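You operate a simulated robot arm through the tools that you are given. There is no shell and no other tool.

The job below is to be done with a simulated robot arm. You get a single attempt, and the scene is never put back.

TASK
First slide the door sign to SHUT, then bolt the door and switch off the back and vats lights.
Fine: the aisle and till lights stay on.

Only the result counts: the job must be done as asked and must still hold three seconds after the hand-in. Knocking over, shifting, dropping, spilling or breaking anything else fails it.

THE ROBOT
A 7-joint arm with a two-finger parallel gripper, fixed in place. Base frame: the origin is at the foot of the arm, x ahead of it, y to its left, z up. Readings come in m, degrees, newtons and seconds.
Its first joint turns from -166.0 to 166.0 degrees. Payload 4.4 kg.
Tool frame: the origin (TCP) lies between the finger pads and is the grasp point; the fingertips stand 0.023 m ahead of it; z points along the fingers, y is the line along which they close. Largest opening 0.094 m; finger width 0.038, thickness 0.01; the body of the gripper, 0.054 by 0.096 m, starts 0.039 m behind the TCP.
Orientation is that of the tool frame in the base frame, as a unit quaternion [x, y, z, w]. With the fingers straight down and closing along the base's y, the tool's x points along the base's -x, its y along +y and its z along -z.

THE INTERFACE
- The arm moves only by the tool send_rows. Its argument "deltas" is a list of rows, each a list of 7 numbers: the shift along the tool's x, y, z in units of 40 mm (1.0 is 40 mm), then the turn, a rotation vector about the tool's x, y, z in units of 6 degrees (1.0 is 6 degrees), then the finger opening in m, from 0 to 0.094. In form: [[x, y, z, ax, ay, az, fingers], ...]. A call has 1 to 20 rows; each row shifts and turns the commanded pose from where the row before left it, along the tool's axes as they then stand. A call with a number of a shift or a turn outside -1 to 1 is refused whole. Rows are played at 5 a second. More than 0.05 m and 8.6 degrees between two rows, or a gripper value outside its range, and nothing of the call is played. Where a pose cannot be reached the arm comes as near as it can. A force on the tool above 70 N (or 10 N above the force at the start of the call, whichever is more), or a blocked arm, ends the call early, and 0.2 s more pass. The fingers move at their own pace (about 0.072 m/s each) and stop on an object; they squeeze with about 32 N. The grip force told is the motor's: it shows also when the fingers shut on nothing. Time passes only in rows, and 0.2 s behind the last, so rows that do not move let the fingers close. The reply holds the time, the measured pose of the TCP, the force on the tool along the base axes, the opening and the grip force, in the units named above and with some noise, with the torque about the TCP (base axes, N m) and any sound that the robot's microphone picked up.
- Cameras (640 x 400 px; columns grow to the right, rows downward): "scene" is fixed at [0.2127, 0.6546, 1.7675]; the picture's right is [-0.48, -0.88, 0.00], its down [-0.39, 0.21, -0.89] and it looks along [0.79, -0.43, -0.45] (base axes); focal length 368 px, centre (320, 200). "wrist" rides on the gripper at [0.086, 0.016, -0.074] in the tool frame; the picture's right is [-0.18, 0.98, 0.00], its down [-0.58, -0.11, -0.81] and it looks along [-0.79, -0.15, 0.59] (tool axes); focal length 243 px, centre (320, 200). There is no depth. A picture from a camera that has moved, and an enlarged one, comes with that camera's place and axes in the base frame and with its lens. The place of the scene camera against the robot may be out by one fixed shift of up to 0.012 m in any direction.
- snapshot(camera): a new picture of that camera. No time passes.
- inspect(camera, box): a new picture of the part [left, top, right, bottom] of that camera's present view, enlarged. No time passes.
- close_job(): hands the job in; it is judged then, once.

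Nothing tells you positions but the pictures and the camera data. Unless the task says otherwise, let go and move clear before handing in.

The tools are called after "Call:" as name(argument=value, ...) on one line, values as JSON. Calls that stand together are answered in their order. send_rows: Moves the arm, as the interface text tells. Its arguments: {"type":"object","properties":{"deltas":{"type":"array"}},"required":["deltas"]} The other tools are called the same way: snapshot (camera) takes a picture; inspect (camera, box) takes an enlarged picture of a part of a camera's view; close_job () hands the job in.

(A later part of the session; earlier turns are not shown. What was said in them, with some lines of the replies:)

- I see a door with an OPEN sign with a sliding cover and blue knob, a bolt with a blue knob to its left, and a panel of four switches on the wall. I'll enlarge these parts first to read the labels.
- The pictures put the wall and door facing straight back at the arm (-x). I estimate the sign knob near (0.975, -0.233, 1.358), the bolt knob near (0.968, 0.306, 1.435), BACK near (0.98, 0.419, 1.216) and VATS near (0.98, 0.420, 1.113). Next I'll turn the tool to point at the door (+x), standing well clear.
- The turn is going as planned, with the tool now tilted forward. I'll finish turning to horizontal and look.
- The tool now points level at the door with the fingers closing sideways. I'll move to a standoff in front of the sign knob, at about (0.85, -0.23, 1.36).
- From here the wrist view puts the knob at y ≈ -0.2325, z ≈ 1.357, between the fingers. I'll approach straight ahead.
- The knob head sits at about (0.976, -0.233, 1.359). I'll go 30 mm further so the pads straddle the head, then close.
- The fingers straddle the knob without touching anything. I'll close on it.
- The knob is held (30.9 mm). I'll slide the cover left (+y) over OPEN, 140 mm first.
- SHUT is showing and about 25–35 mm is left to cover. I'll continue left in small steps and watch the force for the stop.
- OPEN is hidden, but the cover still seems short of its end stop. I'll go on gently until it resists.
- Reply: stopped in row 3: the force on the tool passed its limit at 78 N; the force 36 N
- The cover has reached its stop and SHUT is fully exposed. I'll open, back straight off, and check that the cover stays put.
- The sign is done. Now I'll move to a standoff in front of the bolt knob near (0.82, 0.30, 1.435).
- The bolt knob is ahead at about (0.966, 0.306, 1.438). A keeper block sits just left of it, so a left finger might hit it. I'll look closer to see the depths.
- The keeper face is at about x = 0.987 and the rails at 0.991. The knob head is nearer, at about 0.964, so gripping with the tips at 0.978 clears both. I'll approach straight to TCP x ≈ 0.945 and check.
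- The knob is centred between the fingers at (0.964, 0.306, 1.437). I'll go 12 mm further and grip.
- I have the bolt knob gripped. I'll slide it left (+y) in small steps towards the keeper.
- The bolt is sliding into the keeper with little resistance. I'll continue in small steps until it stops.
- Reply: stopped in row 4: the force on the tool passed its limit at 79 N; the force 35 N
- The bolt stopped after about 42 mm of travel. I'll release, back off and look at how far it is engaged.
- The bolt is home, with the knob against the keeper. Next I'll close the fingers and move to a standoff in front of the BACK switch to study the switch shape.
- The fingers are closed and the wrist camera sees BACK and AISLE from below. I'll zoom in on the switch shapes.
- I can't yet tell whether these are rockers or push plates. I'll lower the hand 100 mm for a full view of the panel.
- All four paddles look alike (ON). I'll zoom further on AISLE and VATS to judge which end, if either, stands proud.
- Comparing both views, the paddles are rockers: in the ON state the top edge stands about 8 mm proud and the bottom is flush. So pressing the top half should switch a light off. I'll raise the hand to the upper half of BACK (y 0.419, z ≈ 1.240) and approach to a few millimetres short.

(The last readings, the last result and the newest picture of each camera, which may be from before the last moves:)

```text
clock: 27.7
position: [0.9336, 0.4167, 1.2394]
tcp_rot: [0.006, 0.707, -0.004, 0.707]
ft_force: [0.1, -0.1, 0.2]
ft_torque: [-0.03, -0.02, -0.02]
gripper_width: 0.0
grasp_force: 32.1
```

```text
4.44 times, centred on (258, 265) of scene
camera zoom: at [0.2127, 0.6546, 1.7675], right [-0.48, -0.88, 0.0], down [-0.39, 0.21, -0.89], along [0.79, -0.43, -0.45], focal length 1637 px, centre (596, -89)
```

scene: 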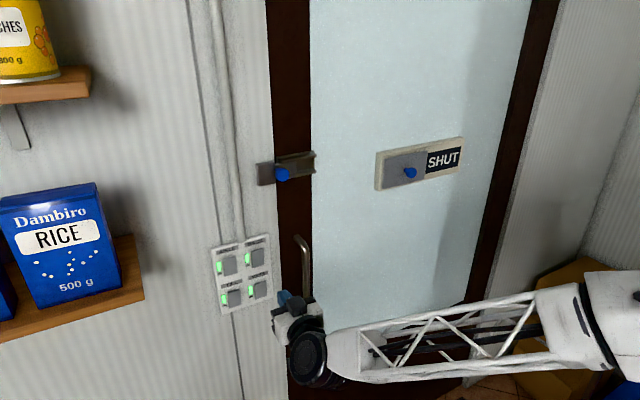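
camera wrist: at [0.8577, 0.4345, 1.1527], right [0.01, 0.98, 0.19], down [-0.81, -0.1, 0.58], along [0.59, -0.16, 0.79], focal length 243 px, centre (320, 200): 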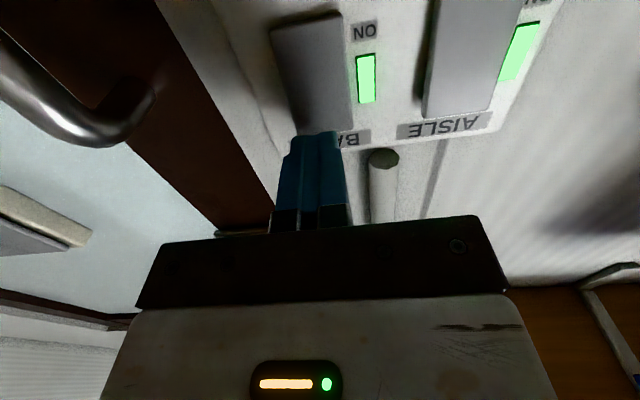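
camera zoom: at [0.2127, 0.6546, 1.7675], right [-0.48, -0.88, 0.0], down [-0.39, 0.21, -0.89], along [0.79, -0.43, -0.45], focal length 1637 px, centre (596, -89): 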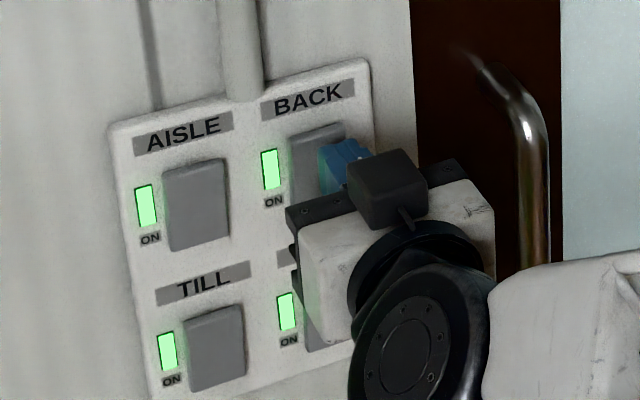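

The panel face is at x ≈ 0.982 and the BACK paddle's top edge at z ≈ 1.241, so the fingertip is about 17 mm short of it. I'll lower 4 mm and press gently in small steps.

Call:
send_rows(deltas=[[0.1, 0.03, 0.2, 0, 0, 0, 0.0], [0, 0, 0.15, 0, 0, 0, 0.0], [0, 0, 0.1, 0, 0, 0, 0.0], [0, 0, 0.1, 0, 0, 0, 0.0]])

Call:
snapshot(camera="wrist")

Call:
inspect(camera="scene", box=[210, 220, 306, 310])

```text
clock: 28.7
position: [0.9549, 0.4183, 1.2351]
tcp_rot: [0.006, 0.707, -0.003, 0.707]
ft_force: [0.3, -0.4, 0.1]
ft_torque: [0.0, -0.04, -0.02]
gripper_width: 0.0
grasp_force: 31.8
```

```text
taken
camera wrist: at [0.8794, 0.4357, 1.1488], right [0.01, 0.98, 0.19], down [-0.81, -0.1, 0.58], along [0.59, -0.16, 0.79], focal length 243 px, centre (320, 200)
```

wrist: 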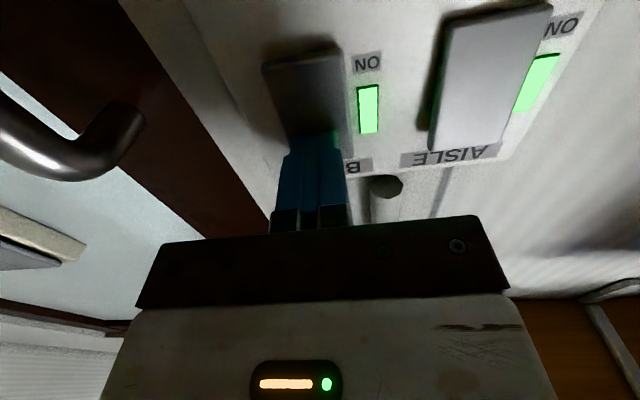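

```text
4.44 times, centred on (258, 265) of scene
camera zoom: at [0.2127, 0.6546, 1.7675], right [-0.48, -0.88, 0.0], down [-0.39, 0.21, -0.89], along [0.79, -0.43, -0.45], focal length 1637 px, centre (596, -89)
```

zoom: 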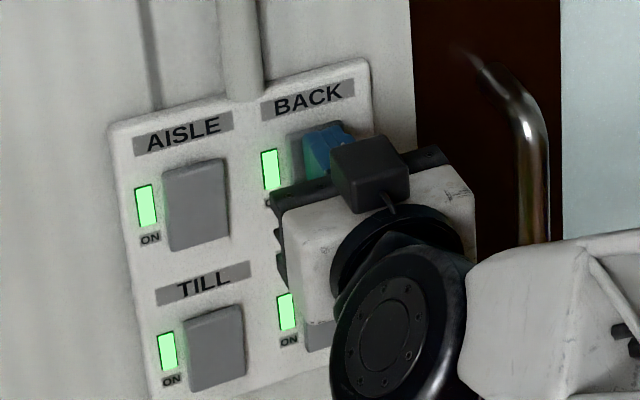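

No contact yet and the lights are unchanged. I'll go on in 3 mm steps.

Call:
send_rows(deltas=[[0, 0, 0.075, 0, 0, 0, 0.0], [0, 0, 0.075, 0, 0, 0, 0.0]])

Call:
snapshot(camera="wrist")

```text
clock: 29.2
position: [0.9561, 0.4187, 1.2344]
tcp_rot: [0.006, 0.707, -0.003, 0.707]
ft_force: [-39.2, -13.2, 2.3]
ft_torque: [-0.1, 0.61, -0.14]
gripper_width: 0.0001
grasp_force: 32.2
heard: click
stopped in row 2: the force on the tool passed its limit at 90 N (the readings are from after the stop); the commanded pose is now the measured one
```

```text
taken
camera wrist: at [0.8795, 0.4358, 1.1489], right [0.01, 0.98, 0.19], down [-0.81, -0.1, 0.58], along [0.59, -0.16, 0.79], focal length 243 px, centre (320, 200)
```

wrist: 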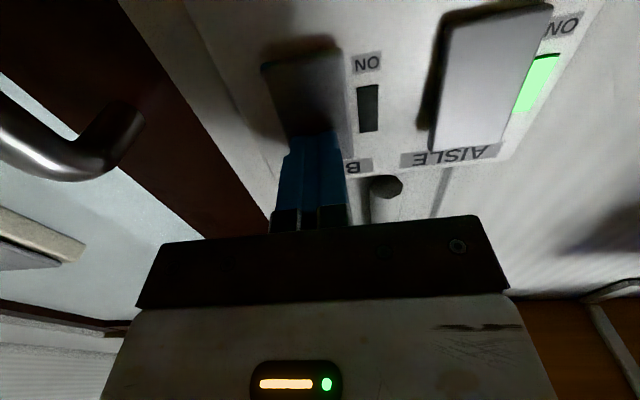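

I heard a click and the BACK lamp is out. I'll back straight off and check that it stays off.

Call:
send_rows(deltas=[[0, 0, -0.3, 0, 0, 0, 0.0], [0, 0, -0.6, 0, 0, 0, 0.0], [0, 0, -0.8, 0, 0, 0, 0.0], [0, 0, -0.8, 0, 0, 0, 0.0], [0, 0, 0, 0, 0, 0, 0.0]])

Call:
snapshot(camera="wrist")

Call:
inspect(camera="scene", box=[200, 225, 296, 325])

```text
clock: 30.4
position: [0.8563, 0.4204, 1.2345]
tcp_rot: [0.005, 0.707, -0.003, 0.707]
ft_force: [0.7, 0.7, 0.2]
ft_torque: [-0.02, -0.01, 0.04]
gripper_width: 0.0
grasp_force: 31.5
```

```text
taken
camera wrist: at [0.7802, 0.4372, 1.1488], right [0.01, 0.98, 0.19], down [-0.81, -0.1, 0.58], along [0.59, -0.16, 0.79], focal length 243 px, centre (320, 200)
```

wrist: 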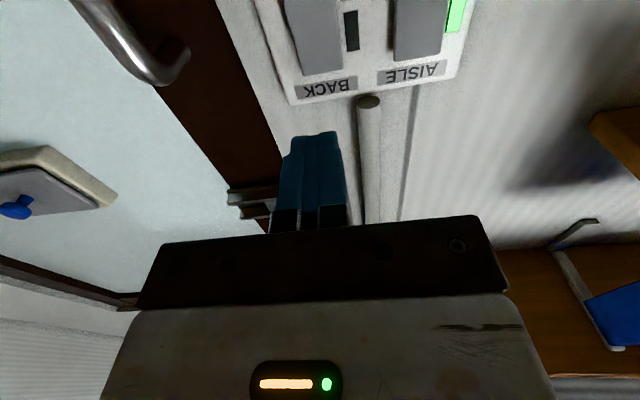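

```text
4.00 times, centred on (248, 275) of scene
camera zoom: at [0.2127, 0.6546, 1.7675], right [-0.48, -0.88, 0.0], down [-0.39, 0.21, -0.89], along [0.79, -0.43, -0.45], focal length 1473 px, centre (608, -100)
```

zoom: 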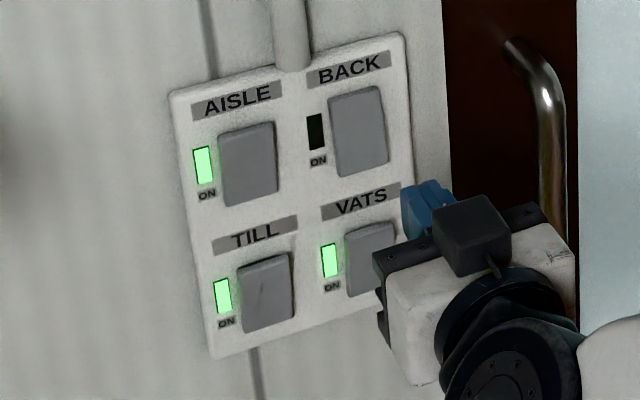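

BACK stays off and its paddle has rocked over; AISLE, TILL and VATS are still on. I'll lower 103 mm to the same spot on VATS and approach to about 6 mm short.

Call:
send_rows(deltas=[[0.87, -0.01, 0, 0, 0, 0, 0.0], [0.86, -0.01, 0, 0, 0, 0, 0.0], [0.86, -0.01, 0, 0, 0, 0, 0.0], [0, 0, 0.6, 0, 0, 0, 0.0], [0, 0, 0.6, 0, 0, 0, 0.0], [0, 0, 0.6, 0, 0, 0, 0.0], [0, 0, 0.4, 0, 0, 0, 0.0], [0, 0, 0, 0, 0, 0, 0.0]])

Call:
snapshot(camera="wrist")

Call:
inspect(camera="scene", box=[210, 230, 306, 320])

```text
clock: 32.2
position: [0.9444, 0.4174, 1.131]
tcp_rot: [0.005, 0.708, -0.003, 0.706]
ft_force: [-0.2, -0.7, 0.1]
ft_torque: [0.04, 0.0, 0.02]
gripper_width: 0.0
grasp_force: 32.0
```

```text
taken
camera wrist: at [0.869, 0.4346, 1.0441], right [0.01, 0.98, 0.19], down [-0.81, -0.1, 0.58], along [0.59, -0.16, 0.79], focal length 243 px, centre (320, 200)
```

wrist: 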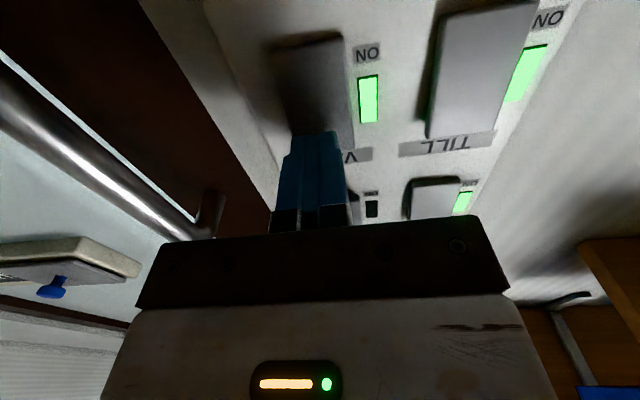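

```text
4.44 times, centred on (258, 275) of scene
camera zoom: at [0.2127, 0.6546, 1.7675], right [-0.48, -0.88, 0.0], down [-0.39, 0.21, -0.89], along [0.79, -0.43, -0.45], focal length 1637 px, centre (596, -133)
```

zoom: 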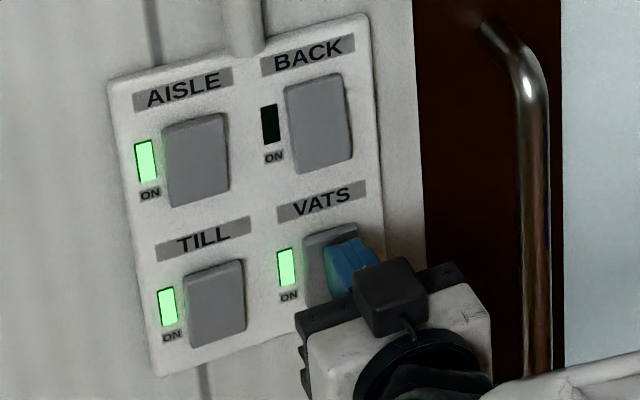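

The fingertip is lined up on the top half of VATS, matching the BACK press. I'll press in small steps.

Call:
send_rows(deltas=[[0, 0.03, 0.15, 0, 0, 0, 0.0], [0, 0, 0.1, 0, 0, 0, 0.0], [0, 0, 0.06, 0, 0, 0, 0.0], [0, 0, 0.06, 0, 0, 0, 0.0]])

Call:
snapshot(camera="wrist")

```text
clock: 33.1
position: [0.9563, 0.4195, 1.1302]
tcp_rot: [0.005, 0.708, -0.004, 0.706]
ft_force: [-36.7, -12.1, 6.1]
ft_torque: [-0.15, 0.47, -0.11]
gripper_width: 0.0
grasp_force: 32.0
heard: click
stopped in row 4: the force on the tool passed its limit at 85 N (the readings are from after the stop); the commanded pose is now the measured one
```

```text
taken
camera wrist: at [0.8794, 0.4358, 1.0447], right [0.01, 0.98, 0.19], down [-0.81, -0.1, 0.58], along [0.59, -0.16, 0.79], focal length 243 px, centre (320, 200)
```

wrist: 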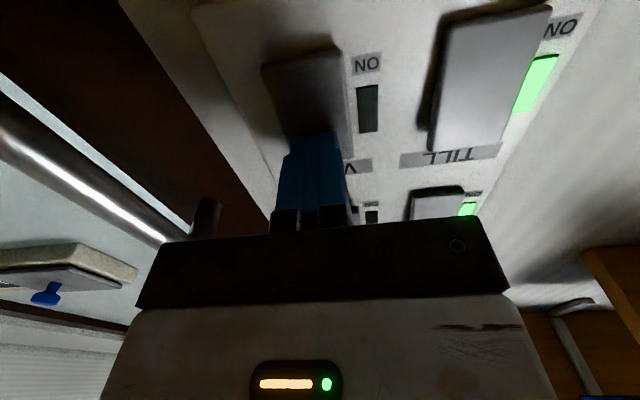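

The VATS lamp went out with a click. I'll back straight off about 170 mm and wait a moment, then check everything.

Call:
send_rows(deltas=[[0, 0, -0.3, 0, 0, 0, 0.0], [0, 0, -0.6, 0, 0, 0, 0.0], [0, 0, -0.8, 0, 0, 0, 0.0], [0, 0, -0.8, 0, 0, 0, 0.0], [0, 0, -0.9, 0, 0, 0, 0.0], [0, 0, -0.9, 0, 0, 0, 0.0], [0, 0, 0, 0, 0, 0, 0.0], [0, 0, 0, 0, 0, 0, 0.0], [0, 0, 0, 0, 0, 0, 0.0], [0, 0, 0, 0, 0, 0, 0.0], [0, 0, 0, 0, 0, 0, 0.0], [0, 0, 0, 0, 0, 0, 0.0], [0, 0, 0, 0, 0, 0, 0.0], [0, 0, 0, 0, 0, 0, 0.0]])

Call:
snapshot(camera="scene")

Call:
inspect(camera="scene", box=[200, 225, 296, 325])

Call:
inspect(camera="scene", box=[245, 120, 485, 220])

```text
clock: 36.1
position: [0.784, 0.4221, 1.1323]
tcp_rot: [0.006, 0.708, -0.004, 0.706]
ft_force: [-0.1, -0.5, -0.6]
ft_torque: [-0.01, 0.01, -0.02]
gripper_width: 0.0
grasp_force: 32.1
```

```text
taken
```

scene: 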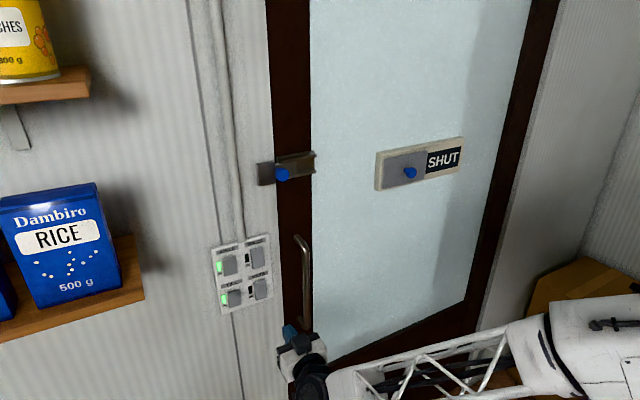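

```text
4.00 times, centred on (248, 275) of scene
camera zoom: at [0.2127, 0.6546, 1.7675], right [-0.48, -0.88, 0.0], down [-0.39, 0.21, -0.89], along [0.79, -0.43, -0.45], focal length 1473 px, centre (608, -100)
```

zoom: 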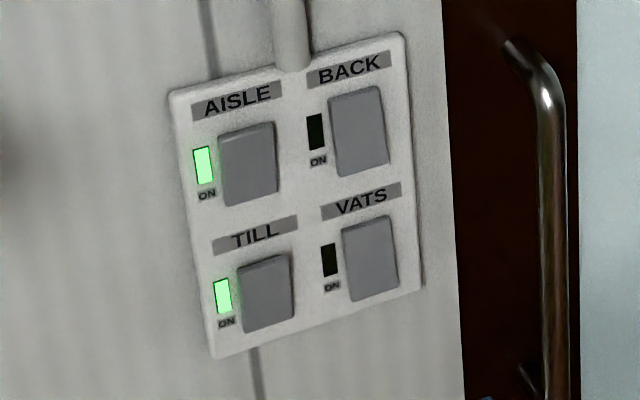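

```text
2.67 times, centred on (365, 170) of scene
camera zoom: at [0.2127, 0.6546, 1.7675], right [-0.48, -0.88, 0.0], down [-0.39, 0.21, -0.89], along [0.79, -0.43, -0.45], focal length 982 px, centre (200, 280)
```

zoom: 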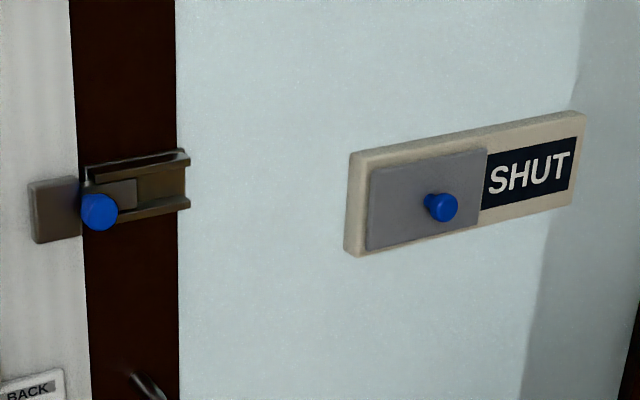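

The sign shows SHUT, the bolt is home, BACK and VATS are off, AISLE and TILL are still on, and the arm is well clear. I'm handing the job in.

Call:
close_job()

```text
The job is handed in.
```

I finished the job and handed it in. The last pictures, taken before the hand-in with the arm backed off, show everything as you asked:

- **Sign:** I slid the cover left until it stopped, and the sign reads SHUT.
- **Bolt:** I pushed it left into the keeper until it stopped, about 42 mm, and it stayed there after I let go.
- **Lights off:** I pressed BACK and VATS once each. Each clicked and its lamp went out.
- **Lights left on:** I did not touch AISLE or TILL, and both lamps are still lit.

I saw nothing else knocked, shifted or dropped. The force limit stopped the arm four times, at 78 to 90 N: once as the sign cover and once as the bolt reached its stop, and once on each switch press. None of the pictures show damage.
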